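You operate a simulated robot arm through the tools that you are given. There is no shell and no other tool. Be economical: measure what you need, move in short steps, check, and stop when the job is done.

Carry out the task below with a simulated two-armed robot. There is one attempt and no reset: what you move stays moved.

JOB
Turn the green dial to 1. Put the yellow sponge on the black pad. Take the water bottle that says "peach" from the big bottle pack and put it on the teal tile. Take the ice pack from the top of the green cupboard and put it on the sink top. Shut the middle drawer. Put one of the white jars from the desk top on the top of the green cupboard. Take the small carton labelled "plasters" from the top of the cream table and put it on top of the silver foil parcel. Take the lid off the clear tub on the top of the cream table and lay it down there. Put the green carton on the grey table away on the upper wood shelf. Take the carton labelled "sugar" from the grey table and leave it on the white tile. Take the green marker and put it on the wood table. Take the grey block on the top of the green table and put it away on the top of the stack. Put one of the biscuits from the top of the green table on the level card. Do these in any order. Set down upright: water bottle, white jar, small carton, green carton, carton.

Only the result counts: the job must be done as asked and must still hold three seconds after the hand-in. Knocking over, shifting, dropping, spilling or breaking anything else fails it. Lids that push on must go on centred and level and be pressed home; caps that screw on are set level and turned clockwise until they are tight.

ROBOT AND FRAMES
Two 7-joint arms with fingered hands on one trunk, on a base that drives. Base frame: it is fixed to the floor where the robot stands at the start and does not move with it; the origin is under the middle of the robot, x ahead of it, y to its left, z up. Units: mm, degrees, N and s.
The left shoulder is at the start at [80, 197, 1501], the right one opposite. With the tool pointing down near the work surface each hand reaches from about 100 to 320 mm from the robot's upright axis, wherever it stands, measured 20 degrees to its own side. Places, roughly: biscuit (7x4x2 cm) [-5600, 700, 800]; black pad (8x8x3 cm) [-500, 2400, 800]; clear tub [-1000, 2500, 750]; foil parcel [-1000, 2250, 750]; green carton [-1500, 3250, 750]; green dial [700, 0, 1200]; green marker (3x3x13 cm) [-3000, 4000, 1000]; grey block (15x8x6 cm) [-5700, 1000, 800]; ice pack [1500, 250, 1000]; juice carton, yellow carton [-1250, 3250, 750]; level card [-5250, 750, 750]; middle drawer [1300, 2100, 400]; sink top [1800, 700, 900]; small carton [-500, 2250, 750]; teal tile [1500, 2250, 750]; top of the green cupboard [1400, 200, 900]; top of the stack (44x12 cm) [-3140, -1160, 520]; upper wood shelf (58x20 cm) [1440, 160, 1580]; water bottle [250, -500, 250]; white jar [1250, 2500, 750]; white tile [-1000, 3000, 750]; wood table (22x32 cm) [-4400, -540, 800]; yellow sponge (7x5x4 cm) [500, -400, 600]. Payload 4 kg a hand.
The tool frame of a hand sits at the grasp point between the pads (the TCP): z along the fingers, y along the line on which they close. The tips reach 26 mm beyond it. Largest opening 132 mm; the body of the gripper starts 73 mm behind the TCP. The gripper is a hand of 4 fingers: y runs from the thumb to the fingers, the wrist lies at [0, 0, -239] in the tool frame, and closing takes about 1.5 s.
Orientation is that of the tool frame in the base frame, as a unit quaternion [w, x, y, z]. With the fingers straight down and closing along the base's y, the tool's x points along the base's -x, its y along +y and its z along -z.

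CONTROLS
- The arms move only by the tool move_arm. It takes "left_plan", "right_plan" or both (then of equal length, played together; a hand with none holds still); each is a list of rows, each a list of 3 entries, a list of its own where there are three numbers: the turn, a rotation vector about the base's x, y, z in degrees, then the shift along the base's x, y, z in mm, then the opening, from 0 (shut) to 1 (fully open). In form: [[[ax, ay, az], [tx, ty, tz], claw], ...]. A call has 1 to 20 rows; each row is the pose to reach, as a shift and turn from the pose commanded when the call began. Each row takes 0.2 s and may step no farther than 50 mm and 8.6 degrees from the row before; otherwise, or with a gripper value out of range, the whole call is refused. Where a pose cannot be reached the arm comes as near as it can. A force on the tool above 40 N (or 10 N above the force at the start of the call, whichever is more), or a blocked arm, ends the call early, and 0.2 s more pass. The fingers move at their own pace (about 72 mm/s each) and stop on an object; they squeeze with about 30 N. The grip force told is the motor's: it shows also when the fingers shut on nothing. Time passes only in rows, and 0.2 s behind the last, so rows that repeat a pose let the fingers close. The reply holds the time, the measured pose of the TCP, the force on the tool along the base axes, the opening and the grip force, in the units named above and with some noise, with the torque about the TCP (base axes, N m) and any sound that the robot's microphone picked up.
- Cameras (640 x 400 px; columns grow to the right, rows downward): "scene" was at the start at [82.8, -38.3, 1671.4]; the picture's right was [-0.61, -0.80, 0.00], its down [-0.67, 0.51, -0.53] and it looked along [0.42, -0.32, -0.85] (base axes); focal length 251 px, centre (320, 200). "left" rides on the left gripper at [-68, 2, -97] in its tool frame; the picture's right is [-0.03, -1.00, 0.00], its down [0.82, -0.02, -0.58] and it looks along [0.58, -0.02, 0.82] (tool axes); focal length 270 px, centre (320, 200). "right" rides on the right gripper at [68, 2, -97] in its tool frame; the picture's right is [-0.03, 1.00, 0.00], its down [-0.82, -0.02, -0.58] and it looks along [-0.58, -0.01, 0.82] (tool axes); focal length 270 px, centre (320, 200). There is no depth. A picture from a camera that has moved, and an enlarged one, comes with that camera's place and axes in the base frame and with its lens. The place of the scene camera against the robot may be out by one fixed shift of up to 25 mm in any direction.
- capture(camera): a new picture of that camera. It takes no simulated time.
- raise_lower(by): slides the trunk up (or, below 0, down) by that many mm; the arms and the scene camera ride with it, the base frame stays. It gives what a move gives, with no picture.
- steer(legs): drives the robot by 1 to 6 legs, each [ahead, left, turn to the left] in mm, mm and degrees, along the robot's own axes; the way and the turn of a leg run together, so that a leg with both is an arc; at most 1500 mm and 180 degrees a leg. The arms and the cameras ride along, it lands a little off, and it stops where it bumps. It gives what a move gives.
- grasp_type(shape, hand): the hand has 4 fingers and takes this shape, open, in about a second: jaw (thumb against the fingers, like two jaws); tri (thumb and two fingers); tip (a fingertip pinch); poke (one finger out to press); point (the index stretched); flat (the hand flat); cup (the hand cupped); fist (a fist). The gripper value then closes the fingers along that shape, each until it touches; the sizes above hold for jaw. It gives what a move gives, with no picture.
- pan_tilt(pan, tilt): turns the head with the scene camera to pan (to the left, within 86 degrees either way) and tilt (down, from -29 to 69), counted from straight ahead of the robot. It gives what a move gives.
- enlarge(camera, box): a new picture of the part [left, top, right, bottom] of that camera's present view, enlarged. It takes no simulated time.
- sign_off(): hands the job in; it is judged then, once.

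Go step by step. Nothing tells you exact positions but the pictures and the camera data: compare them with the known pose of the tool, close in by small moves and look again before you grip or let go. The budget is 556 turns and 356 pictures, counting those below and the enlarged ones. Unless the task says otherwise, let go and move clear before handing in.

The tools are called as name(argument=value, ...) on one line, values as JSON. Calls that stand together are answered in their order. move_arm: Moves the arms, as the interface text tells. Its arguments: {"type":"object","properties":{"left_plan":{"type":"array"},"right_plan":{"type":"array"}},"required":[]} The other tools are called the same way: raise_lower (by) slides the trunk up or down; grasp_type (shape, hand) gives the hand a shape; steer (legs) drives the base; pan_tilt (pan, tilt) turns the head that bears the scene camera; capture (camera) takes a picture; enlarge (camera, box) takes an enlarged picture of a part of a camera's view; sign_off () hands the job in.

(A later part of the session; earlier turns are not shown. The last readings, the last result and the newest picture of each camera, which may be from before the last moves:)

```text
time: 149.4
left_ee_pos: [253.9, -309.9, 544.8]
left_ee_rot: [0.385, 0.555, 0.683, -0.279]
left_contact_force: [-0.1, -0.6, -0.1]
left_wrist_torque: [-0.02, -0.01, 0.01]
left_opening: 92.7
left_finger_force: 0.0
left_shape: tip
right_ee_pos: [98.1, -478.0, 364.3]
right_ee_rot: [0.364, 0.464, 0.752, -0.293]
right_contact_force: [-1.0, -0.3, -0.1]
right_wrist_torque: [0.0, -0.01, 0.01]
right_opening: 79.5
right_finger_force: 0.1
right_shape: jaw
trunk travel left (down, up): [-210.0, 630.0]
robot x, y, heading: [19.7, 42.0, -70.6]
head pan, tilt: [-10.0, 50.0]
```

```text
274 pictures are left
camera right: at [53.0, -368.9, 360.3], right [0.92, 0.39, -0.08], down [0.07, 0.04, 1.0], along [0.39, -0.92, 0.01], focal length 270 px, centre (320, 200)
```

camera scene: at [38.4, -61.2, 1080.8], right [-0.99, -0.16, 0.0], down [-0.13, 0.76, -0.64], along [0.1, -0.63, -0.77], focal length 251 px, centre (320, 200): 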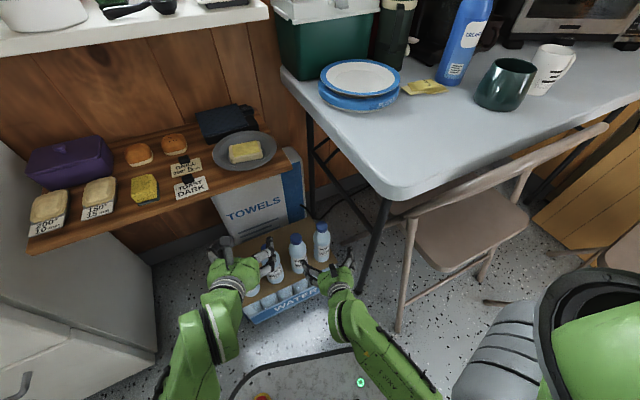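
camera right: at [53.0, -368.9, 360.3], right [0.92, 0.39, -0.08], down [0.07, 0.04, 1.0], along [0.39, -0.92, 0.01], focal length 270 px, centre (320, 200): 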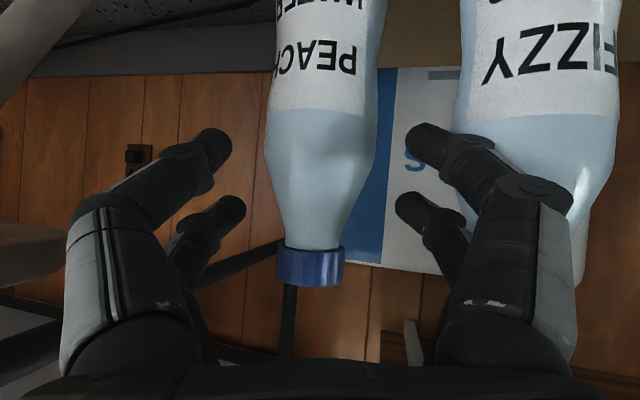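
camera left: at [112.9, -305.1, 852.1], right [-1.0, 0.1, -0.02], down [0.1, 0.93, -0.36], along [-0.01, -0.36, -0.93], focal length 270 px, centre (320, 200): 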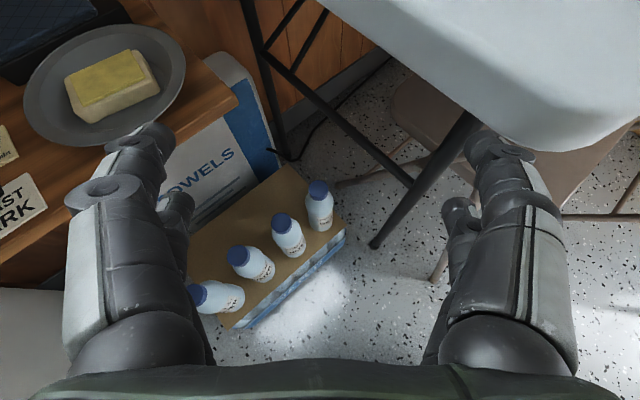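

move_arm(right_plan=[[[0, 0, 0], [7, -17, 0], 0.6], [[0, 0, 0], [13, -32, 0], 0.6], [[0, 0, 0], [14, -34, 0], 0.45], [[0, 0, 0], [14, -34, 0], 0.3], [[0, 0, 0], [14, -34, 0], 0.25], [[0, 0, 0], [14, -34, 0], 0.25]])

capture(camera="right")

```text
time: 150.8
left_ee_pos: [253.6, -310.7, 545.8]
left_ee_rot: [0.385, 0.555, 0.682, -0.28]
left_contact_force: [0.0, -0.1, -0.2]
left_wrist_torque: [0.05, -0.01, -0.02]
left_opening: 92.7
left_finger_force: 0.0
left_shape: tip
right_ee_pos: [115.1, -512.5, 361.7]
right_ee_rot: [0.364, 0.464, 0.753, -0.293]
right_contact_force: [-0.5, -0.3, 0.7]
right_wrist_torque: [-0.01, 0.0, 0.02]
right_opening: 21.9
right_finger_force: 26.0
right_shape: jaw
trunk travel left (down, up): [-210.0, 630.0]
robot x, y, heading: [13.8, 40.3, -70.5]
head pan, tilt: [-10.0, 50.0]
```

```text
273 pictures are left
camera right: at [68.8, -403.1, 359.7], right [0.92, 0.39, -0.08], down [0.07, 0.05, 1.0], along [0.39, -0.92, 0.01], focal length 270 px, centre (320, 200)
```

right: 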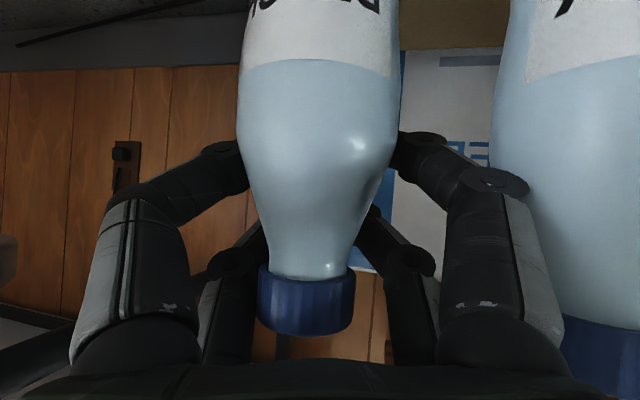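

move_arm(right_plan=[[[0, 0, 0], [0, 0, 10], 0.15], [[0, 0, 0], [0, 0, 20], 0.15], [[0, 0, 0], [0, 0, 30], 0.15]])

capture(camera="right")

```text
time: 151.6
left_ee_pos: [252.3, -309.2, 545.0]
left_ee_rot: [0.385, 0.555, 0.682, -0.28]
left_contact_force: [-0.3, 0.4, -0.2]
left_wrist_torque: [-0.01, 0.05, -0.02]
left_opening: 92.6
left_finger_force: 0.0
left_shape: tip
right_ee_pos: [114.5, -513.3, 391.0]
right_ee_rot: [0.364, 0.464, 0.753, -0.292]
right_contact_force: [0.1, -0.1, 0.2]
right_wrist_torque: [0.0, 0.01, -0.01]
right_opening: 7.2
right_finger_force: 30.1
right_shape: jaw
trunk travel left (down, up): [-210.0, 630.0]
robot x, y, heading: [14.5, 43.2, -70.8]
head pan, tilt: [-10.0, 50.0]
```

```text
272 pictures are left
camera right: at [67.7, -402.9, 388.7], right [0.92, 0.39, -0.08], down [0.07, 0.04, 1.0], along [0.39, -0.92, 0.01], focal length 270 px, centre (320, 200)
```

right: 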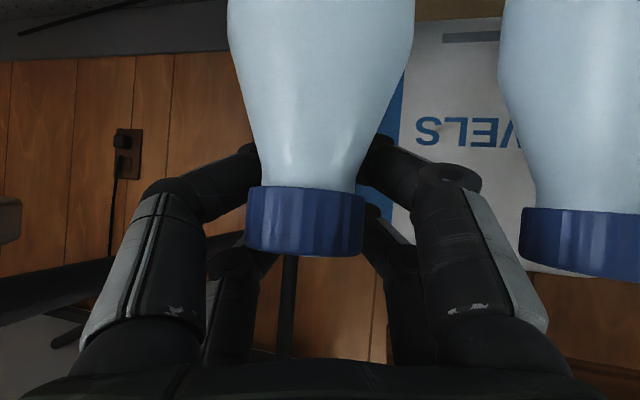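

move_arm(right_plan=[[[0, 0, 0], [0, 0, 0], 0.35], [[0, 0, 0], [0, 0, 0], 0.45], [[0, 0, 0], [-5, 12, -3], 0.45], [[0, 0, 0], [-10, 24, -5], 0.45], [[0, 0, 0], [-10, 24, -5], 0.3], [[0, 0, 0], [-10, 24, -5], 0.1], [[0, 0, 0], [-10, 24, -5], 0.1], [[0, 0, 0], [-10, 24, -5], 0.1]])

capture(camera="right")

```text
time: 153.4
left_ee_pos: [254.1, -309.5, 547.0]
left_ee_rot: [0.385, 0.555, 0.682, -0.28]
left_contact_force: [-0.4, 0.3, -0.6]
left_wrist_torque: [0.0, 0.0, -0.03]
left_opening: 92.8
left_finger_force: 0.2
left_shape: tip
right_ee_pos: [104.3, -488.3, 389.3]
right_ee_rot: [0.364, 0.464, 0.752, -0.293]
right_contact_force: [-2.2, 4.1, 5.3]
right_wrist_torque: [0.8, 0.27, 0.01]
right_opening: 30.4
right_finger_force: 29.7
right_shape: jaw
trunk travel left (down, up): [-210.0, 630.0]
robot x, y, heading: [17.2, 42.6, -70.4]
head pan, tilt: [-10.0, 50.0]
```

```text
271 pictures are left
camera right: at [58.2, -379.0, 385.7], right [0.92, 0.39, -0.08], down [0.07, 0.05, 1.0], along [0.39, -0.92, 0.02], focal length 270 px, centre (320, 200)
```

right: 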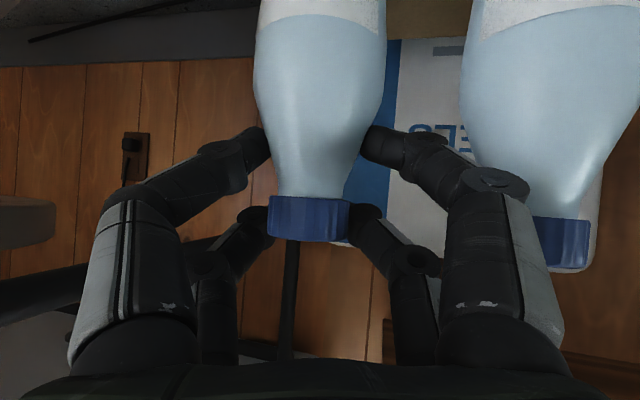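

move_arm(right_plan=[[[0, 0, 0], [0, 0, 8], 0.1], [[0, 0, 0], [0, 0, 16], 0.1], [[0, 0, 0], [0, 0, 26], 0.1], [[0, 0, 0], [0, 0, 36], 0.1]])

capture(camera="right")

```text
time: 154.4
left_ee_pos: [253.7, -309.9, 545.6]
left_ee_rot: [0.385, 0.555, 0.683, -0.279]
left_contact_force: [0.0, 1.3, -0.1]
left_wrist_torque: [-0.03, -0.01, 0.01]
left_opening: 92.6
left_finger_force: 0.0
left_shape: tip
right_ee_pos: [103.6, -490.9, 423.1]
right_ee_rot: [0.363, 0.464, 0.753, -0.292]
right_contact_force: [-0.5, 0.0, -4.5]
right_wrist_torque: [0.08, -0.01, 0.0]
right_opening: 29.7
right_finger_force: 29.9
right_shape: jaw
trunk travel left (down, up): [-210.0, 630.0]
robot x, y, heading: [16.4, 36.2, -70.6]
head pan, tilt: [-10.0, 50.0]
```

```text
270 pictures are left
camera right: at [57.5, -380.3, 420.1], right [0.92, 0.39, -0.08], down [0.07, 0.04, 1.0], along [0.39, -0.92, 0.01], focal length 270 px, centre (320, 200)
```

right: 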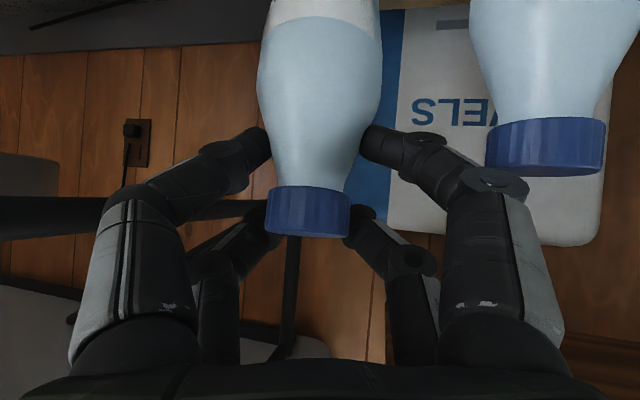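

steer(legs=[[-280, 0, 0]])

raise_lower(by=350)

capture(camera="scene")

```text
time: 156.3
left_ee_pos: [156.6, -40.0, 545.3]
left_ee_rot: [0.385, 0.557, 0.68, -0.281]
left_contact_force: [0.0, -0.4, -0.6]
left_wrist_torque: [-0.04, 0.01, 0.02]
left_opening: 92.7
left_finger_force: 0.1
left_shape: tip
right_ee_pos: [6.6, -218.9, 423.8]
right_ee_rot: [0.363, 0.466, 0.752, -0.293]
right_contact_force: [-0.2, 0.4, -4.2]
right_wrist_torque: [0.1, 0.0, 0.01]
right_opening: 29.7
right_finger_force: 30.0
right_shape: jaw
trunk travel left (down, up): [-210.0, 630.0]
robot x, y, heading: [-78.7, 314.7, -71.1]
head pan, tilt: [-10.0, 50.0]
```

```text
time: 159.8
left_ee_pos: [158.0, -38.9, 896.3]
left_ee_rot: [0.384, 0.557, 0.681, -0.28]
left_contact_force: [0.0, -0.4, 0.4]
left_wrist_torque: [0.04, 0.04, 0.0]
left_opening: 92.6
left_finger_force: 0.1
left_shape: tip
right_ee_pos: [5.8, -219.8, 773.1]
right_ee_rot: [0.362, 0.467, 0.751, -0.294]
right_contact_force: [1.3, -0.6, -3.9]
right_wrist_torque: [0.12, 0.01, 0.03]
right_opening: 29.8
right_finger_force: 30.1
right_shape: jaw
trunk travel left (down, up): [-560.0, 280.0]
robot x, y, heading: [-73.9, 311.9, -71.1]
head pan, tilt: [-10.0, 50.0]
```

```text
269 pictures are left
camera scene: at [-57.0, 210.5, 1430.8], right [-0.99, -0.16, 0.0], down [-0.12, 0.76, -0.64], along [0.1, -0.63, -0.77], focal length 251 px, centre (320, 200)
```

scene: 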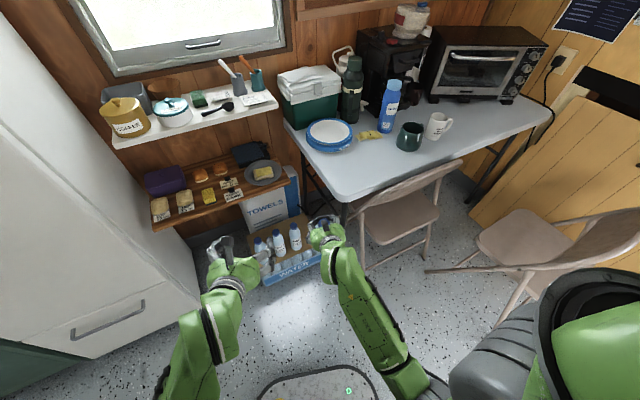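

move_arm(right_plan=[[[0, 0, 0], [-12, 36, 0], 0.1], [[0, 0, 0], [-25, 72, 0], 0.1], [[0, 0, 0], [-37, 108, 0], 0.1], [[0, 0, 0], [-50, 145, 0], 0.1]], left_plan=[[[5, 1.6, 0], [0, 0, 0], 0.8], [[10, 3.2, 0], [0, 0, 0], 0.9], [[15, 4.9, 0], [0, 0, 0], 1], [[18.9, 6.5, 0], [0, 0, 0], 1]])

steer(legs=[[0, 0, 21], [345, -96, 0]])

pan_tilt(pan=0, tilt=45)

capture(camera="scene")

capture(camera="left")

```text
time: 160.8
left_ee_pos: [156.8, -40.5, 896.9]
left_ee_rot: [0.249, 0.596, 0.738, -0.195]
left_contact_force: [0.4, -0.2, 0.4]
left_wrist_torque: [-0.06, -0.01, -0.01]
left_opening: 131.9
left_finger_force: 0.0
left_shape: tip
right_ee_pos: [-46.2, -74.1, 773.6]
right_ee_rot: [0.364, 0.466, 0.751, -0.293]
right_contact_force: [0.8, 0.2, -4.8]
right_wrist_torque: [0.12, 0.03, 0.02]
right_opening: 29.7
right_finger_force: 30.2
right_shape: jaw
trunk travel left (down, up): [-560.0, 280.0]
robot x, y, heading: [-78.0, 312.8, -71.0]
head pan, tilt: [-10.0, 50.0]
```

```text
time: 164.2
left_ee_pos: [421.2, -261.5, 895.8]
left_ee_rot: [0.281, 0.45, 0.835, -0.147]
left_contact_force: [-0.2, 0.2, -0.3]
left_wrist_torque: [-0.03, -0.01, -0.02]
left_opening: 132.0
left_finger_force: 0.0
left_shape: tip
right_ee_pos: [245.2, -367.2, 772.2]
right_ee_rot: [0.411, 0.322, 0.823, -0.223]
right_contact_force: [-0.2, 0.7, -4.3]
right_wrist_torque: [0.08, 0.03, -0.01]
right_opening: 29.4
right_finger_force: 29.3
right_shape: jaw
trunk travel left (down, up): [-560.0, 280.0]
robot x, y, heading: [77.7, -19.5, -50.0]
head pan, tilt: [-10.0, 50.0]
```

```text
time: 164.9
left_ee_pos: [421.6, -263.5, 896.2]
left_ee_rot: [0.28, 0.45, 0.835, -0.146]
left_contact_force: [0.1, -0.6, 0.1]
left_wrist_torque: [0.02, -0.01, 0.02]
left_opening: 132.1
left_finger_force: 0.0
left_shape: tip
right_ee_pos: [246.7, -367.4, 772.8]
right_ee_rot: [0.41, 0.321, 0.824, -0.222]
right_contact_force: [-0.5, 0.0, -4.5]
right_wrist_torque: [0.11, 0.05, -0.01]
right_opening: 29.7
right_finger_force: 30.0
right_shape: jaw
trunk travel left (down, up): [-560.0, 280.0]
robot x, y, heading: [78.6, -20.9, -50.0]
head pan, tilt: [0.0, 45.0]
```

```text
268 pictures are left
camera scene: at [147.1, -100.4, 1437.7], right [-0.77, -0.64, 0.0], down [-0.46, 0.54, -0.71], along [0.45, -0.54, -0.71], focal length 251 px, centre (320, 200)
```

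scene: 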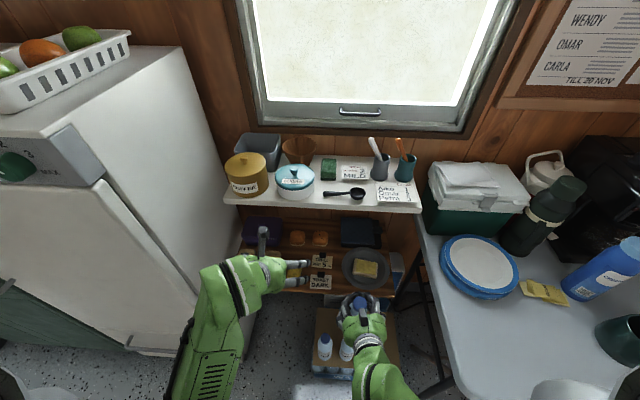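

```text
267 pictures are left
camera left: at [421.1, -259.5, 1013.9], right [-0.82, -0.57, 0.01], down [-0.57, 0.82, -0.03], along [0.01, -0.03, -1.0], focal length 270 px, centre (320, 200)
```

left: 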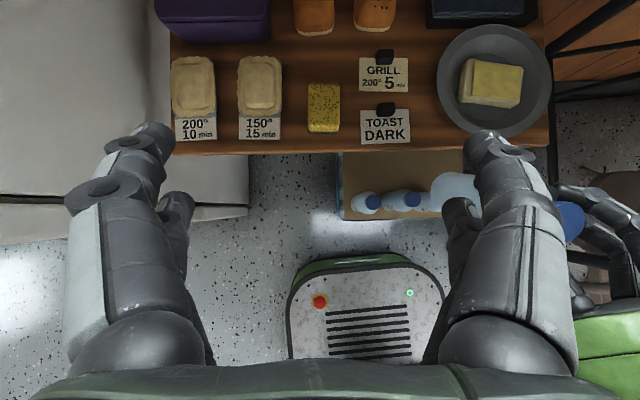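

move_arm(left_plan=[[[0, 0, 0], [12, -18, -40], 0.7], [[0, 0, 0], [24, -37, -80], 0.52], [[0, 0, 0], [36, -56, -115], 0.52], [[0, 0, 0], [50, -76, -145], 0.52], [[0, 0, 0], [62, -94, -175], 0.52], [[0, 0, 0], [74, -112, -196], 0.52]])

capture(camera="left")

```text
time: 166.3
left_ee_pos: [497.6, -373.3, 701.5]
left_ee_rot: [0.28, 0.451, 0.834, -0.148]
left_contact_force: [0.1, 0.0, 0.1]
left_wrist_torque: [0.0, -0.01, -0.02]
left_opening: 69.2
left_finger_force: 0.1
left_shape: tip
right_ee_pos: [246.6, -367.2, 771.7]
right_ee_rot: [0.41, 0.321, 0.825, -0.222]
right_contact_force: [1.1, -0.6, -5.0]
right_wrist_torque: [0.07, 0.01, -0.02]
right_opening: 29.3
right_finger_force: 29.7
right_shape: jaw
trunk travel left (down, up): [-560.0, 280.0]
robot x, y, heading: [78.8, -17.7, -49.9]
head pan, tilt: [0.0, 45.0]
```

```text
266 pictures are left
camera left: at [497.2, -370.9, 819.4], right [-0.82, -0.57, 0.01], down [-0.57, 0.82, -0.03], along [0.01, -0.03, -1.0], focal length 270 px, centre (320, 200)
```

left: 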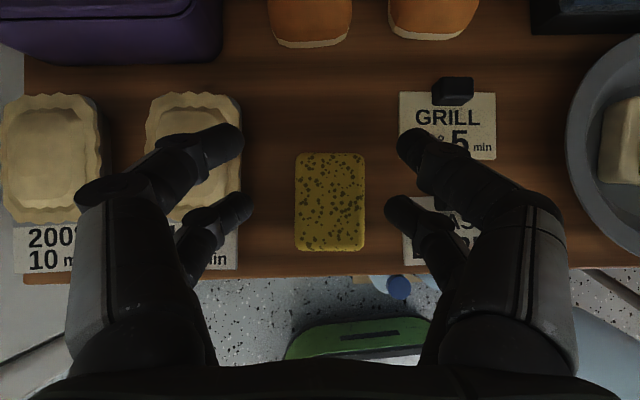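

move_arm(left_plan=[[[0, 0, 0], [-5, 2, -25], 0.52], [[0, 0, 0], [-9, 3, -50], 0.52], [[0, 0, 0], [-9, 3, -68], 0.52], [[0, 0, 0], [-9, 3, -76], 0.52], [[0, 0, 0], [-9, 3, -76], 0.3], [[0, 0, 0], [-9, 3, -76], 0.25], [[0, 0, 0], [-9, 3, -76], 0.25], [[0, 0, 0], [-9, 3, -76], 0.25]])

capture(camera="left")

```text
time: 167.1
left_ee_pos: [490.2, -380.1, 654.7]
left_ee_rot: [0.294, 0.448, 0.83, -0.156]
left_contact_force: [-3.9, 4.2, 16.8]
left_wrist_torque: [0.09, 0.31, -0.09]
left_opening: 68.6
left_finger_force: 0.0
left_shape: tip
right_ee_pos: [244.5, -365.7, 772.2]
right_ee_rot: [0.41, 0.321, 0.824, -0.223]
right_contact_force: [0.2, -0.3, -3.9]
right_wrist_torque: [0.08, 0.03, -0.01]
right_opening: 29.6
right_finger_force: 29.9
right_shape: jaw
trunk travel left (down, up): [-560.0, 280.0]
robot x, y, heading: [77.7, -15.6, -50.2]
head pan, tilt: [0.0, 45.0]
stopped in row 3 (left hand): the force on the tool passed its limit at 44 N (the readings are from after the stop); the commanded pose is now the measured one
```

```text
265 pictures are left
camera left: at [487.2, -372.6, 772.6], right [-0.82, -0.57, 0.01], down [-0.57, 0.82, -0.06], along [0.03, -0.06, -1.0], focal length 270 px, centre (320, 200)
```

left: 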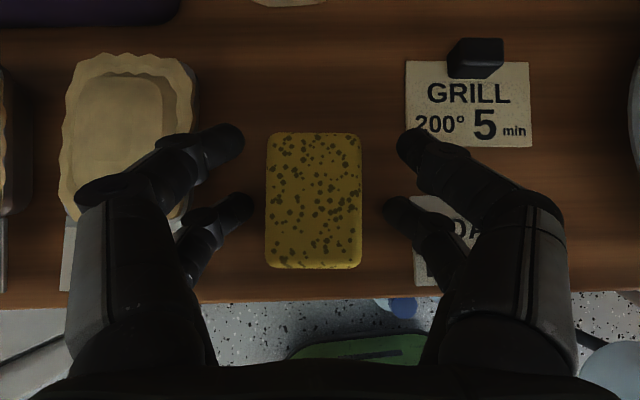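

move_arm(left_plan=[[[0, 0, 0], [0, 0, 4], 0.4], [[0, 0, 0], [0, 0, 4], 0.3], [[0, 0, 0], [0, 0, 4], 0.2], [[0, 0, 0], [0, 0, 4], 0.2], [[0, 0, 0], [0, 0, 4], 0.2]])

capture(camera="left")

```text
time: 168.3
left_ee_pos: [490.7, -378.6, 654.9]
left_ee_rot: [0.291, 0.449, 0.831, -0.153]
left_contact_force: [-0.7, -2.5, 5.9]
left_wrist_torque: [-0.21, 0.11, 0.04]
left_opening: 39.3
left_finger_force: 30.9
left_shape: tip
right_ee_pos: [244.1, -365.2, 771.6]
right_ee_rot: [0.411, 0.321, 0.824, -0.222]
right_contact_force: [0.1, -0.5, -4.9]
right_wrist_torque: [0.04, 0.03, -0.03]
right_opening: 29.4
right_finger_force: 30.4
right_shape: jaw
trunk travel left (down, up): [-560.0, 280.0]
robot x, y, heading: [78.7, -16.1, -50.2]
head pan, tilt: [0.0, 45.0]
```

```text
264 pictures are left
camera left: at [487.6, -372.7, 772.5], right [-0.82, -0.57, 0.01], down [-0.57, 0.82, -0.05], along [0.02, -0.05, -1.0], focal length 270 px, centre (320, 200)
```

left: 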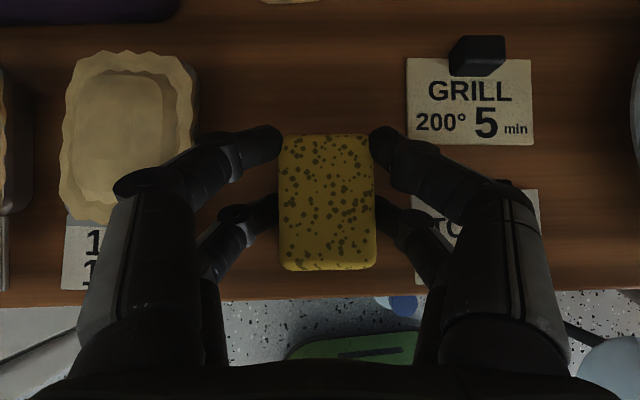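

Sponge gripped. I lift it clear and back away.

move_arm(left_plan=[[[0, 0, 0], [0, 0, 15], 0.15], [[0, 0, 0], [0, 0, 40], 0.15], [[0, 0, 0], [-10, 12, 80], 0.15], [[0, 0, 0], [-20, 30, 120], 0.15], [[0, 0, 0], [-35, 55, 160], 0.15]])

steer(legs=[[-400, 0, 0]])

capture(camera="left")

capture(camera="scene")

```text
time: 169.5
left_ee_pos: [455.7, -323.2, 815.9]
left_ee_rot: [0.29, 0.449, 0.831, -0.154]
left_contact_force: [-0.6, 1.0, 0.6]
left_wrist_torque: [0.01, 0.01, 0.0]
left_opening: 39.1
left_finger_force: 30.2
left_shape: tip
right_ee_pos: [246.0, -366.2, 772.6]
right_ee_rot: [0.41, 0.321, 0.824, -0.222]
right_contact_force: [-1.3, 0.8, -4.4]
right_wrist_torque: [0.07, 0.07, 0.03]
right_opening: 29.4
right_finger_force: 29.9
right_shape: jaw
trunk travel left (down, up): [-560.0, 280.0]
robot x, y, heading: [74.4, -14.7, -50.1]
head pan, tilt: [0.0, 45.0]
```

```text
time: 172.0
left_ee_pos: [199.9, -19.9, 814.7]
left_ee_rot: [0.289, 0.45, 0.831, -0.153]
left_contact_force: [0.8, 0.7, -0.8]
left_wrist_torque: [-0.01, -0.01, 0.0]
left_opening: 39.0
left_finger_force: 30.1
left_shape: tip
right_ee_pos: [-11.0, -63.2, 772.1]
right_ee_rot: [0.41, 0.321, 0.824, -0.222]
right_contact_force: [-0.2, 0.0, -5.1]
right_wrist_torque: [0.08, 0.07, -0.04]
right_opening: 29.3
right_finger_force: 29.7
right_shape: jaw
trunk travel left (down, up): [-560.0, 280.0]
robot x, y, heading: [-178.0, 286.3, -50.2]
head pan, tilt: [0.0, 45.0]
```

```text
263 pictures are left
camera left: at [198.3, -14.0, 932.7], right [-0.82, -0.56, 0.01], down [-0.56, 0.82, -0.05], along [0.02, -0.05, -1.0], focal length 270 px, centre (320, 200)
```

left: 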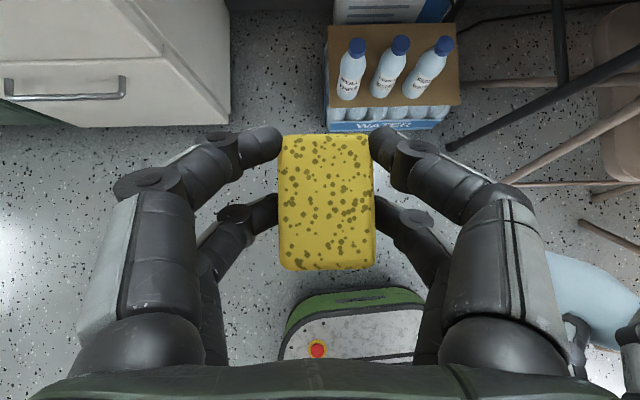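

```text
262 pictures are left
camera scene: at [-109.0, 204.2, 1437.7], right [-0.77, -0.64, 0.0], down [-0.46, 0.54, -0.71], along [0.45, -0.54, -0.71], focal length 251 px, centre (320, 200)
```

scene: 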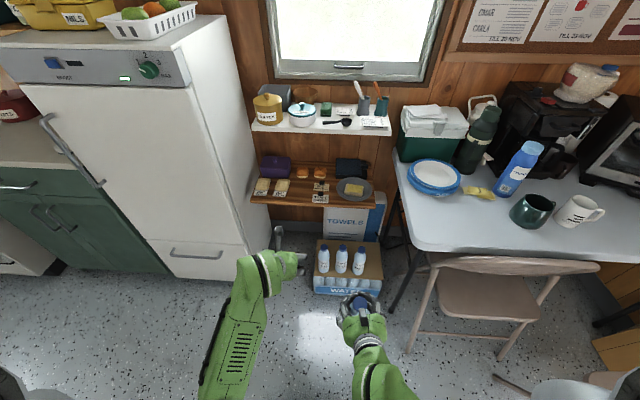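

raise_lower(by=180)

steer(legs=[[0, 300, 0], [0, 0, 95]])

pan_tilt(pan=0, tilt=25)

capture(camera="scene")

```text
time: 174.0
left_ee_pos: [200.1, -19.3, 995.8]
left_ee_rot: [0.29, 0.45, 0.83, -0.154]
left_contact_force: [-0.2, 0.3, -1.1]
left_wrist_torque: [0.02, 0.0, -0.01]
left_opening: 39.2
left_finger_force: 29.7
left_shape: tip
right_ee_pos: [-11.0, -63.4, 952.2]
right_ee_rot: [0.409, 0.321, 0.825, -0.222]
right_contact_force: [0.9, 0.6, -3.9]
right_wrist_torque: [0.04, 0.06, -0.03]
right_opening: 29.8
right_finger_force: 29.8
right_shape: jaw
trunk travel left (down, up): [-740.0, 100.0]
robot x, y, heading: [-178.2, 287.8, -50.2]
head pan, tilt: [0.0, 45.0]
```

```text
time: 180.1
left_ee_pos: [330.1, 885.6, 995.5]
left_ee_rot: [0.309, -0.305, 0.894, 0.108]
left_contact_force: [0.8, -0.6, -0.3]
left_wrist_torque: [0.04, 0.04, 0.03]
left_opening: 39.1
left_finger_force: 30.0
left_shape: tip
right_ee_pos: [389.6, 679.3, 952.2]
right_ee_rot: [0.442, -0.387, 0.795, 0.15]
right_contact_force: [-0.7, 0.0, -4.4]
right_wrist_torque: [0.0, 0.07, -0.05]
right_opening: 29.2
right_finger_force: 29.9
right_shape: jaw
trunk travel left (down, up): [-740.0, 100.0]
robot x, y, heading: [56.0, 482.7, 44.7]
head pan, tilt: [0.0, 45.0]
```

```text
time: 180.9
left_ee_pos: [330.1, 885.0, 994.4]
left_ee_rot: [0.31, -0.305, 0.894, 0.109]
left_contact_force: [-0.7, -1.2, -1.2]
left_wrist_torque: [0.03, -0.01, -0.01]
left_opening: 38.8
left_finger_force: 30.1
left_shape: tip
right_ee_pos: [389.2, 678.2, 952.5]
right_ee_rot: [0.44, -0.388, 0.795, 0.15]
right_contact_force: [-0.4, 0.6, -4.1]
right_wrist_torque: [-0.02, 0.05, -0.03]
right_opening: 29.4
right_finger_force: 29.5
right_shape: jaw
trunk travel left (down, up): [-740.0, 100.0]
robot x, y, heading: [54.5, 484.0, 44.7]
head pan, tilt: [0.0, 25.0]
```

```text
261 pictures are left
camera scene: at [139.9, 573.1, 1648.3], right [0.7, -0.71, 0.0], down [-0.3, -0.3, -0.91], along [0.64, 0.64, -0.42], focal length 251 px, centre (320, 200)
```

scene: 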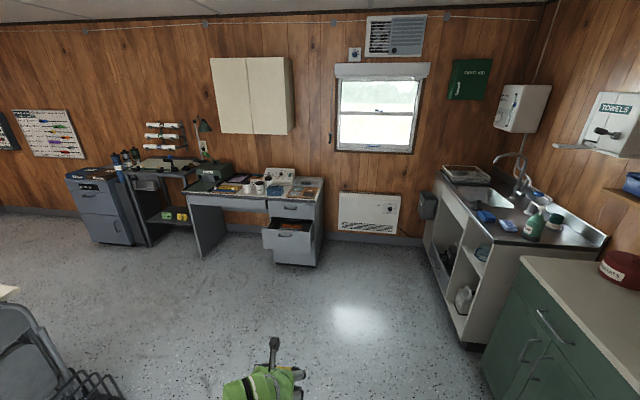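

enlarge(camera="scene", box=[170, 150, 350, 280])

enlarge(camera="scene", box=[0, 90, 220, 260])

```text
3.08 times, centred on (260, 215) of scene
camera zoom: at [139.9, 573.1, 1648.3], right [0.7, -0.71, 0.0], down [-0.3, -0.3, -0.91], along [0.64, 0.64, -0.42], focal length 774 px, centre (505, 154)
```

zoom: 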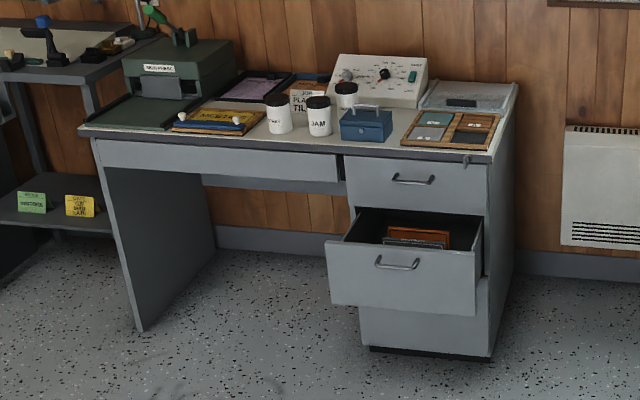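

```text
2.35 times, centred on (110, 175) of scene
camera zoom: at [139.9, 573.1, 1648.3], right [0.7, -0.71, 0.0], down [-0.3, -0.3, -0.91], along [0.64, 0.64, -0.42], focal length 592 px, centre (814, 259)
```

zoom: 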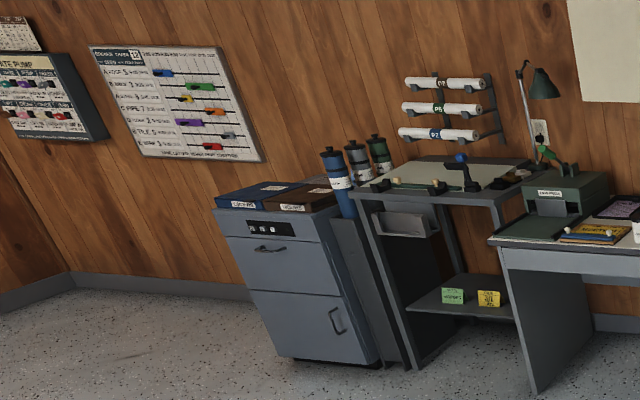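

raise_lower(by=97)

steer(legs=[[0, 0, -9.7], [700, 350, 0], [600, 348, 0]])

pan_tilt(pan=0, tilt=45)

capture(camera="scene")

capture(camera="right")

```text
time: 182.2
left_ee_pos: [329.4, 886.1, 1093.0]
left_ee_rot: [0.31, -0.305, 0.894, 0.108]
left_contact_force: [0.6, 0.0, -0.9]
left_wrist_torque: [-0.04, -0.02, 0.0]
left_opening: 39.0
left_finger_force: 29.7
left_shape: tip
right_ee_pos: [388.6, 679.0, 1050.4]
right_ee_rot: [0.441, -0.388, 0.795, 0.151]
right_contact_force: [-0.2, 0.3, -4.6]
right_wrist_torque: [-0.07, 0.07, 0.01]
right_opening: 29.6
right_finger_force: 29.8
right_shape: jaw
trunk travel left (down, up): [-837.0, 3.0]
robot x, y, heading: [54.8, 485.8, 44.7]
head pan, tilt: [0.0, 25.0]
```

```text
time: 190.5
left_ee_pos: [1075.0, 2133.5, 1092.5]
left_ee_rot: [0.319, -0.219, 0.918, 0.08]
left_contact_force: [0.4, 0.1, -0.6]
left_wrist_torque: [0.04, 0.0, 0.01]
left_opening: 38.9
left_finger_force: 30.0
left_shape: tip
right_ee_pos: [1092.3, 1919.6, 1050.4]
right_ee_rot: [0.454, -0.311, 0.828, 0.108]
right_contact_force: [-0.5, -0.2, -4.3]
right_wrist_torque: [-0.03, 0.08, 0.0]
right_opening: 29.3
right_finger_force: 30.3
right_shape: jaw
trunk travel left (down, up): [-837.0, 3.0]
robot x, y, heading: [728.7, 1791.4, 33.4]
head pan, tilt: [0.0, 25.0]
```

```text
time: 191.3
left_ee_pos: [1074.9, 2134.9, 1093.0]
left_ee_rot: [0.319, -0.22, 0.919, 0.08]
left_contact_force: [0.1, 0.2, 0.2]
left_wrist_torque: [0.02, 0.01, 0.03]
left_opening: 39.1
left_finger_force: 30.3
left_shape: tip
right_ee_pos: [1095.5, 1919.7, 1049.9]
right_ee_rot: [0.454, -0.311, 0.828, 0.107]
right_contact_force: [0.1, -0.5, -5.3]
right_wrist_torque: [-0.09, 0.05, 0.01]
right_opening: 29.2
right_finger_force: 30.1
right_shape: jaw
trunk travel left (down, up): [-837.0, 3.0]
robot x, y, heading: [729.9, 1795.5, 33.6]
head pan, tilt: [0.0, 45.0]
```

```text
258 pictures are left
camera scene: at [819.8, 1857.3, 1714.8], right [0.56, -0.83, 0.0], down [-0.59, -0.39, -0.71], along [0.59, 0.39, -0.71], focal length 251 px, centre (320, 200)
```

scene: 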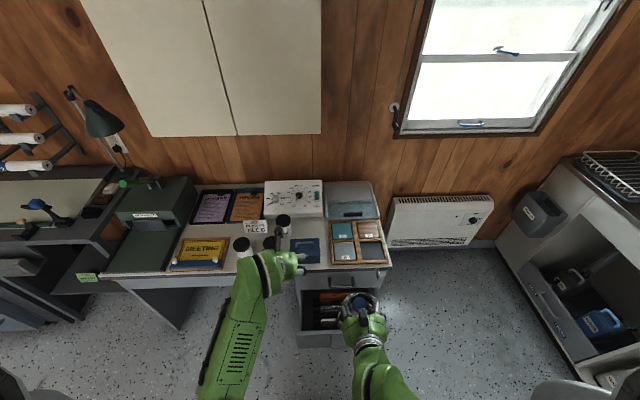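

```text
257 pictures are left
camera right: at [999.8, 1849.3, 1046.3], right [-0.6, 0.79, -0.08], down [-0.06, 0.06, 1.0], along [0.8, 0.61, 0.01], focal length 270 px, centre (320, 200)
```

right: 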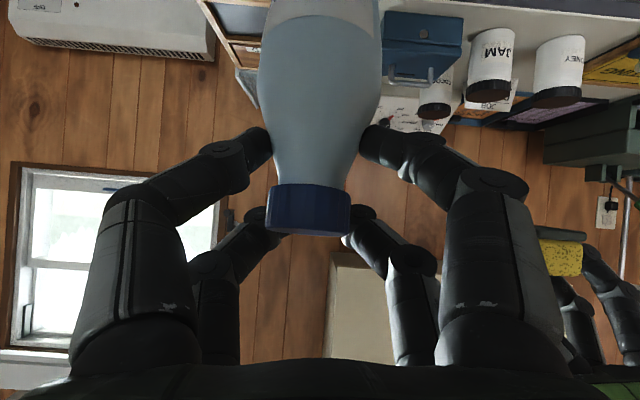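

enlarge(camera="scene", box=[230, 170, 410, 290])

```text
3.33 times, centred on (320, 230) of scene
camera zoom: at [819.8, 1857.3, 1714.8], right [0.56, -0.83, 0.0], down [-0.59, -0.39, -0.71], along [0.59, 0.39, -0.71], focal length 838 px, centre (320, 100)
```

zoom: 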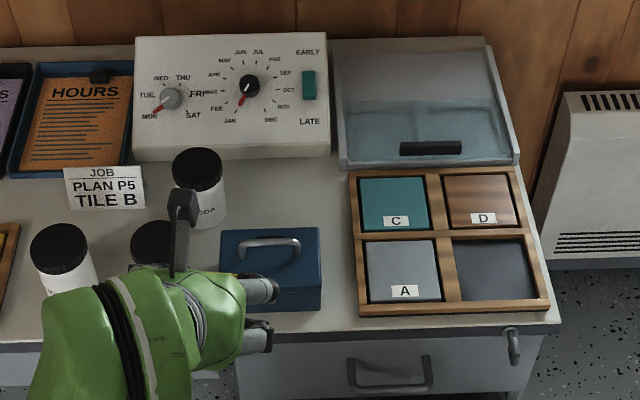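

steer(legs=[[235, 0, 0]])

capture(camera="left")

```text
time: 193.1
left_ee_pos: [1272.8, 2266.1, 1093.4]
left_ee_rot: [0.321, -0.219, 0.918, 0.081]
left_contact_force: [0.5, -0.3, 0.9]
left_wrist_torque: [0.02, -0.01, -0.01]
left_opening: 39.3
left_finger_force: 30.1
left_shape: tip
right_ee_pos: [1292.5, 2051.5, 1050.4]
right_ee_rot: [0.455, -0.309, 0.828, 0.108]
right_contact_force: [-0.3, -0.4, -4.3]
right_wrist_torque: [-0.04, 0.14, 0.02]
right_opening: 29.4
right_finger_force: 29.6
right_shape: jaw
trunk travel left (down, up): [-837.0, 3.0]
robot x, y, heading: [928.4, 1925.3, 33.7]
head pan, tilt: [0.0, 45.0]
```

```text
255 pictures are left
camera left: at [1266.3, 2264.0, 1211.9], right [0.47, -0.88, 0.01], down [-0.88, -0.47, -0.06], along [0.05, 0.02, -1.0], focal length 270 px, centre (320, 200)
```

left: 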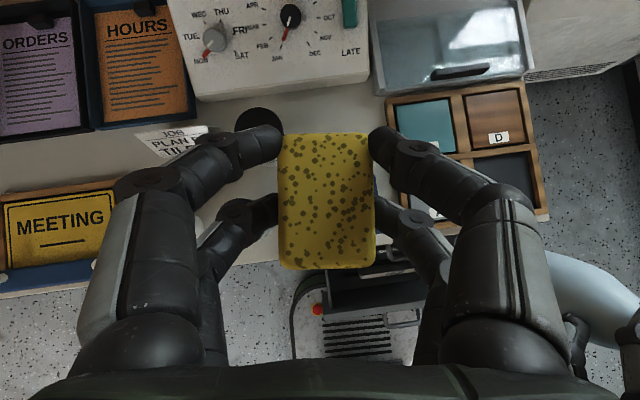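

move_arm(right_plan=[[[0, 0, 0], [33, 20, 0], 0.1], [[0, 0, 0], [66, 40, 0], 0.1], [[0, 0, 0], [99, 61, 0], 0.1], [[0, 0, 0], [132, 81, 0], 0.1], [[0, 0, 0], [165, 101, 0], 0.1], [[0, 0, 0], [196, 121, 0], 0.1]])

capture(camera="left")

enlarge(camera="scene", box=[230, 170, 430, 330])

```text
time: 194.5
left_ee_pos: [1275.9, 2269.2, 1091.5]
left_ee_rot: [0.317, -0.22, 0.919, 0.079]
left_contact_force: [0.2, -0.5, -0.2]
left_wrist_torque: [0.0, -0.02, 0.01]
left_opening: 38.9
left_finger_force: 30.6
left_shape: tip
right_ee_pos: [1491.7, 2175.4, 1048.6]
right_ee_rot: [0.452, -0.31, 0.829, 0.107]
right_contact_force: [-0.2, -0.1, -4.7]
right_wrist_torque: [-0.07, 0.12, -0.01]
right_opening: 29.5
right_finger_force: 29.7
right_shape: jaw
trunk travel left (down, up): [-837.0, 3.0]
robot x, y, heading: [930.4, 1925.5, 33.6]
head pan, tilt: [0.0, 45.0]
```

```text
254 pictures are left
camera left: at [1271.2, 2267.5, 1209.3], right [0.47, -0.88, 0.01], down [-0.88, -0.47, -0.05], along [0.05, 0.02, -1.0], focal length 270 px, centre (320, 200)
```

left: 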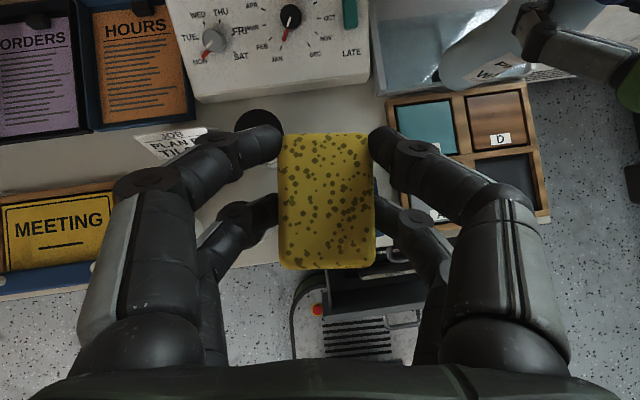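

```text
2.50 times, centred on (330, 250) of scene
camera zoom: at [1021.7, 1992.2, 1714.7], right [0.56, -0.83, 0.0], down [-0.59, -0.39, -0.71], along [0.59, 0.39, -0.71], focal length 629 px, centre (295, 75)
```

zoom: 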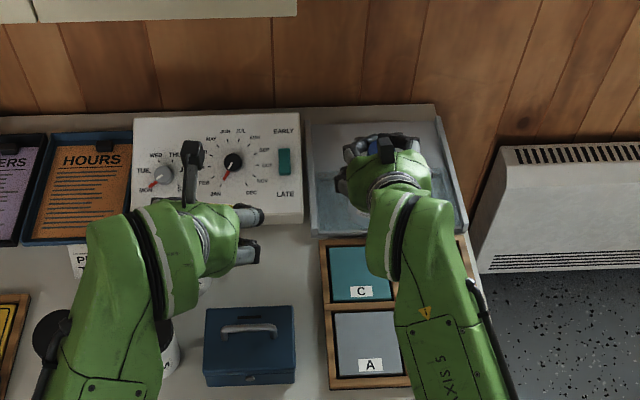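

enlarge(camera="left", box=[380, 0, 640, 160])

```text
2.46 times, centred on (510, 80) of left
camera zoom: at [1271.2, 2267.5, 1209.3], right [0.47, -0.88, 0.01], down [-0.88, -0.47, -0.05], along [0.05, 0.02, -1.0], focal length 665 px, centre (-148, 495)
```

zoom: 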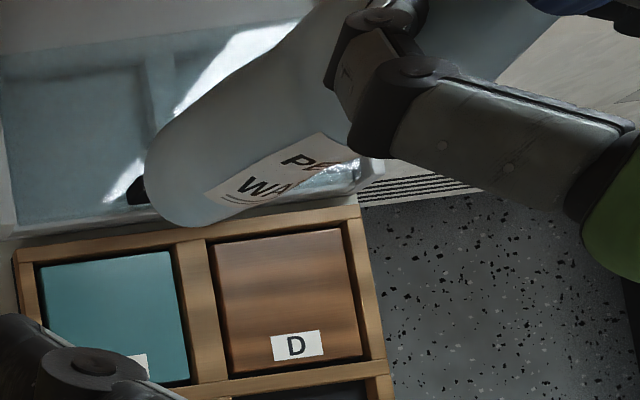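

move_arm(right_plan=[[[-2.8, 4.2, 0], [0, 0, 0], 0.1], [[-5.6, 8.3, 0], [0, 0, 0], 0.1], [[-8.3, 12.5, 0], [0, 0, 0], 0.1], [[-8.3, 12.5, 0], [0, 0, 0], 0.1]])

enlarge(camera="left", box=[380, 0, 640, 160])

capture(camera="right")

```text
time: 195.5
left_ee_pos: [1275.9, 2268.5, 1092.2]
left_ee_rot: [0.318, -0.219, 0.919, 0.079]
left_contact_force: [0.1, -0.3, 1.1]
left_wrist_torque: [0.03, 0.0, -0.02]
left_opening: 38.8
left_finger_force: 29.9
left_shape: tip
right_ee_pos: [1490.7, 2174.1, 1049.5]
right_ee_rot: [0.336, -0.329, 0.879, 0.081]
right_contact_force: [-0.8, 0.0, -4.3]
right_wrist_torque: [0.02, -0.01, -0.01]
right_opening: 29.1
right_finger_force: 30.5
right_shape: jaw
trunk travel left (down, up): [-837.0, 3.0]
robot x, y, heading: [930.3, 1925.1, 33.6]
head pan, tilt: [0.0, 45.0]
```

```text
2.46 times, centred on (510, 80) of left
camera zoom: at [1270.1, 2266.5, 1210.0], right [0.47, -0.88, 0.01], down [-0.88, -0.47, -0.05], along [0.05, 0.02, -1.0], focal length 665 px, centre (-148, 495)
```

zoom: 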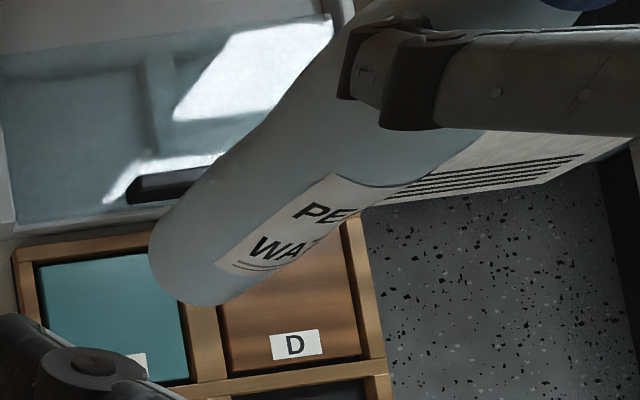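

```text
250 pictures are left
camera right: at [1398.8, 2105.5, 1077.3], right [-0.62, 0.78, -0.06], down [0.16, 0.2, 0.97], along [0.77, 0.59, -0.25], focal length 270 px, centre (320, 200)
```

right: 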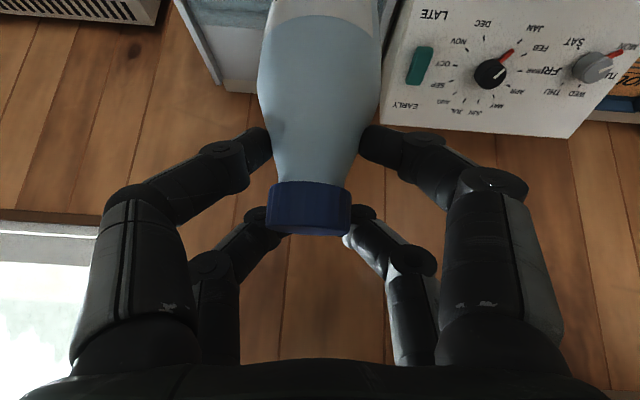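

move_arm(right_plan=[[[0, 0, 0], [-4, 2, -15], 0.1], [[0, 0, 0], [-8, 5, -30], 0.1], [[0, 0, 0], [-8, 5, -40], 0.1]])

enlarge(camera="left", box=[380, 0, 640, 160])

```text
time: 196.3
left_ee_pos: [1274.9, 2268.1, 1091.9]
left_ee_rot: [0.319, -0.22, 0.918, 0.08]
left_contact_force: [-0.2, -0.9, 0.3]
left_wrist_torque: [-0.01, 0.01, -0.02]
left_opening: 39.2
left_finger_force: 29.9
left_shape: tip
right_ee_pos: [1482.5, 2179.7, 1008.7]
right_ee_rot: [0.336, -0.329, 0.879, 0.08]
right_contact_force: [-0.5, 0.8, -4.8]
right_wrist_torque: [0.04, -0.03, -0.03]
right_opening: 29.5
right_finger_force: 29.8
right_shape: jaw
trunk travel left (down, up): [-837.0, 3.0]
robot x, y, heading: [927.6, 1924.4, 33.7]
head pan, tilt: [0.0, 45.0]
```

```text
2.46 times, centred on (510, 80) of left
camera zoom: at [1270.2, 2266.7, 1209.9], right [0.47, -0.88, 0.01], down [-0.88, -0.47, -0.05], along [0.05, 0.02, -1.0], focal length 665 px, centre (-148, 495)
```

zoom: 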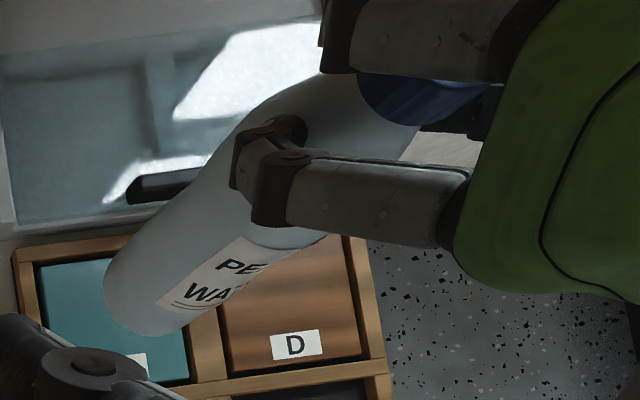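

move_arm(right_plan=[[[0, 0, 0], [-2, 2, -8], 0.1], [[0, 0, 0], [-5, 3, -16], 0.1], [[0, 0, 0], [-5, 3, -22], 0.1]])

enlarge(camera="left", box=[380, 0, 640, 160])

```text
time: 197.1
left_ee_pos: [1275.3, 2269.3, 1091.2]
left_ee_rot: [0.319, -0.219, 0.919, 0.08]
left_contact_force: [-0.3, -0.3, -0.1]
left_wrist_torque: [0.0, 0.01, -0.02]
left_opening: 39.0
left_finger_force: 30.0
left_shape: tip
right_ee_pos: [1476.6, 2181.8, 987.4]
right_ee_rot: [0.337, -0.329, 0.878, 0.08]
right_contact_force: [-0.4, 1.2, -4.6]
right_wrist_torque: [0.05, 0.02, 0.0]
right_opening: 29.2
right_finger_force: 30.1
right_shape: jaw
trunk travel left (down, up): [-837.0, 3.0]
robot x, y, heading: [931.9, 1923.6, 33.9]
head pan, tilt: [0.0, 45.0]
```

```text
2.46 times, centred on (510, 80) of left
camera zoom: at [1270.4, 2266.7, 1209.8], right [0.47, -0.88, 0.01], down [-0.88, -0.47, -0.05], along [0.05, 0.02, -1.0], focal length 665 px, centre (-148, 495)
```

zoom: 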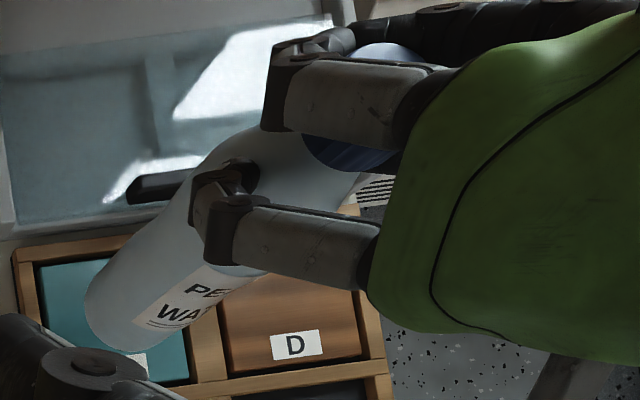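

move_arm(right_plan=[[[0, 0, 0], [0, 0, -4], 0.1], [[0, 0, 0], [0, 0, -8], 0.1], [[0, 0, 0], [0, 0, -12], 0.1]])

```text
time: 197.9
left_ee_pos: [1275.8, 2268.3, 1091.5]
left_ee_rot: [0.318, -0.219, 0.919, 0.079]
left_contact_force: [0.2, 0.3, 0.7]
left_wrist_torque: [-0.01, 0.0, 0.01]
left_opening: 39.1
left_finger_force: 29.9
left_shape: tip
right_ee_pos: [1477.4, 2183.0, 973.9]
right_ee_rot: [0.336, -0.328, 0.879, 0.079]
right_contact_force: [0.5, -0.9, -4.2]
right_wrist_torque: [0.06, -0.03, -0.02]
right_opening: 29.1
right_finger_force: 30.1
right_shape: jaw
trunk travel left (down, up): [-837.0, 3.0]
robot x, y, heading: [931.9, 1924.4, 33.6]
head pan, tilt: [0.0, 45.0]
```

move_arm(right_plan=[[[0, 0, 0], [0, 0, -4], 0.1], [[0, 0, 0], [0, 0, -8], 0.1], [[0, 0, 0], [0, 0, -12], 0.1]])

enlarge(camera="left", box=[380, 0, 640, 160])

```text
time: 198.7
left_ee_pos: [1275.9, 2267.4, 1091.5]
left_ee_rot: [0.318, -0.219, 0.919, 0.079]
left_contact_force: [-0.4, 0.0, -0.9]
left_wrist_torque: [-0.04, 0.01, -0.03]
left_opening: 39.0
left_finger_force: 30.2
left_shape: tip
right_ee_pos: [1476.5, 2183.2, 962.9]
right_ee_rot: [0.337, -0.328, 0.879, 0.08]
right_contact_force: [-0.1, -0.2, -4.6]
right_wrist_torque: [0.02, 0.0, 0.01]
right_opening: 29.2
right_finger_force: 30.1
right_shape: jaw
trunk travel left (down, up): [-837.0, 3.0]
robot x, y, heading: [927.0, 1925.0, 33.6]
head pan, tilt: [0.0, 45.0]
```

```text
2.46 times, centred on (510, 80) of left
camera zoom: at [1270.4, 2266.8, 1209.8], right [0.47, -0.88, 0.01], down [-0.88, -0.47, -0.05], along [0.05, 0.02, -1.0], focal length 665 px, centre (-148, 495)
```

zoom: 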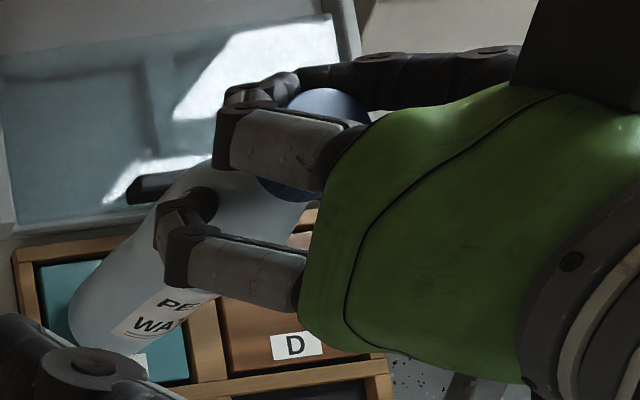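

move_arm(right_plan=[[[0, 0, 0], [3, -3, -4], 0.1], [[0, 0, 0], [5, -6, -8], 0.1], [[0, 0, 0], [5, -6, -11], 0.1]])

```text
time: 199.5
left_ee_pos: [1275.9, 2267.7, 1092.5]
left_ee_rot: [0.318, -0.219, 0.919, 0.079]
left_contact_force: [-1.0, 0.9, -1.1]
left_wrist_torque: [0.0, 0.0, 0.0]
left_opening: 38.9
left_finger_force: 29.5
left_shape: tip
right_ee_pos: [1482.4, 2177.6, 952.7]
right_ee_rot: [0.337, -0.329, 0.878, 0.081]
right_contact_force: [-1.1, 0.5, -1.1]
right_wrist_torque: [-0.01, 0.01, 0.0]
right_opening: 29.2
right_finger_force: 30.1
right_shape: jaw
trunk travel left (down, up): [-837.0, 3.0]
robot x, y, heading: [927.5, 1923.7, 33.6]
head pan, tilt: [0.0, 45.0]
```

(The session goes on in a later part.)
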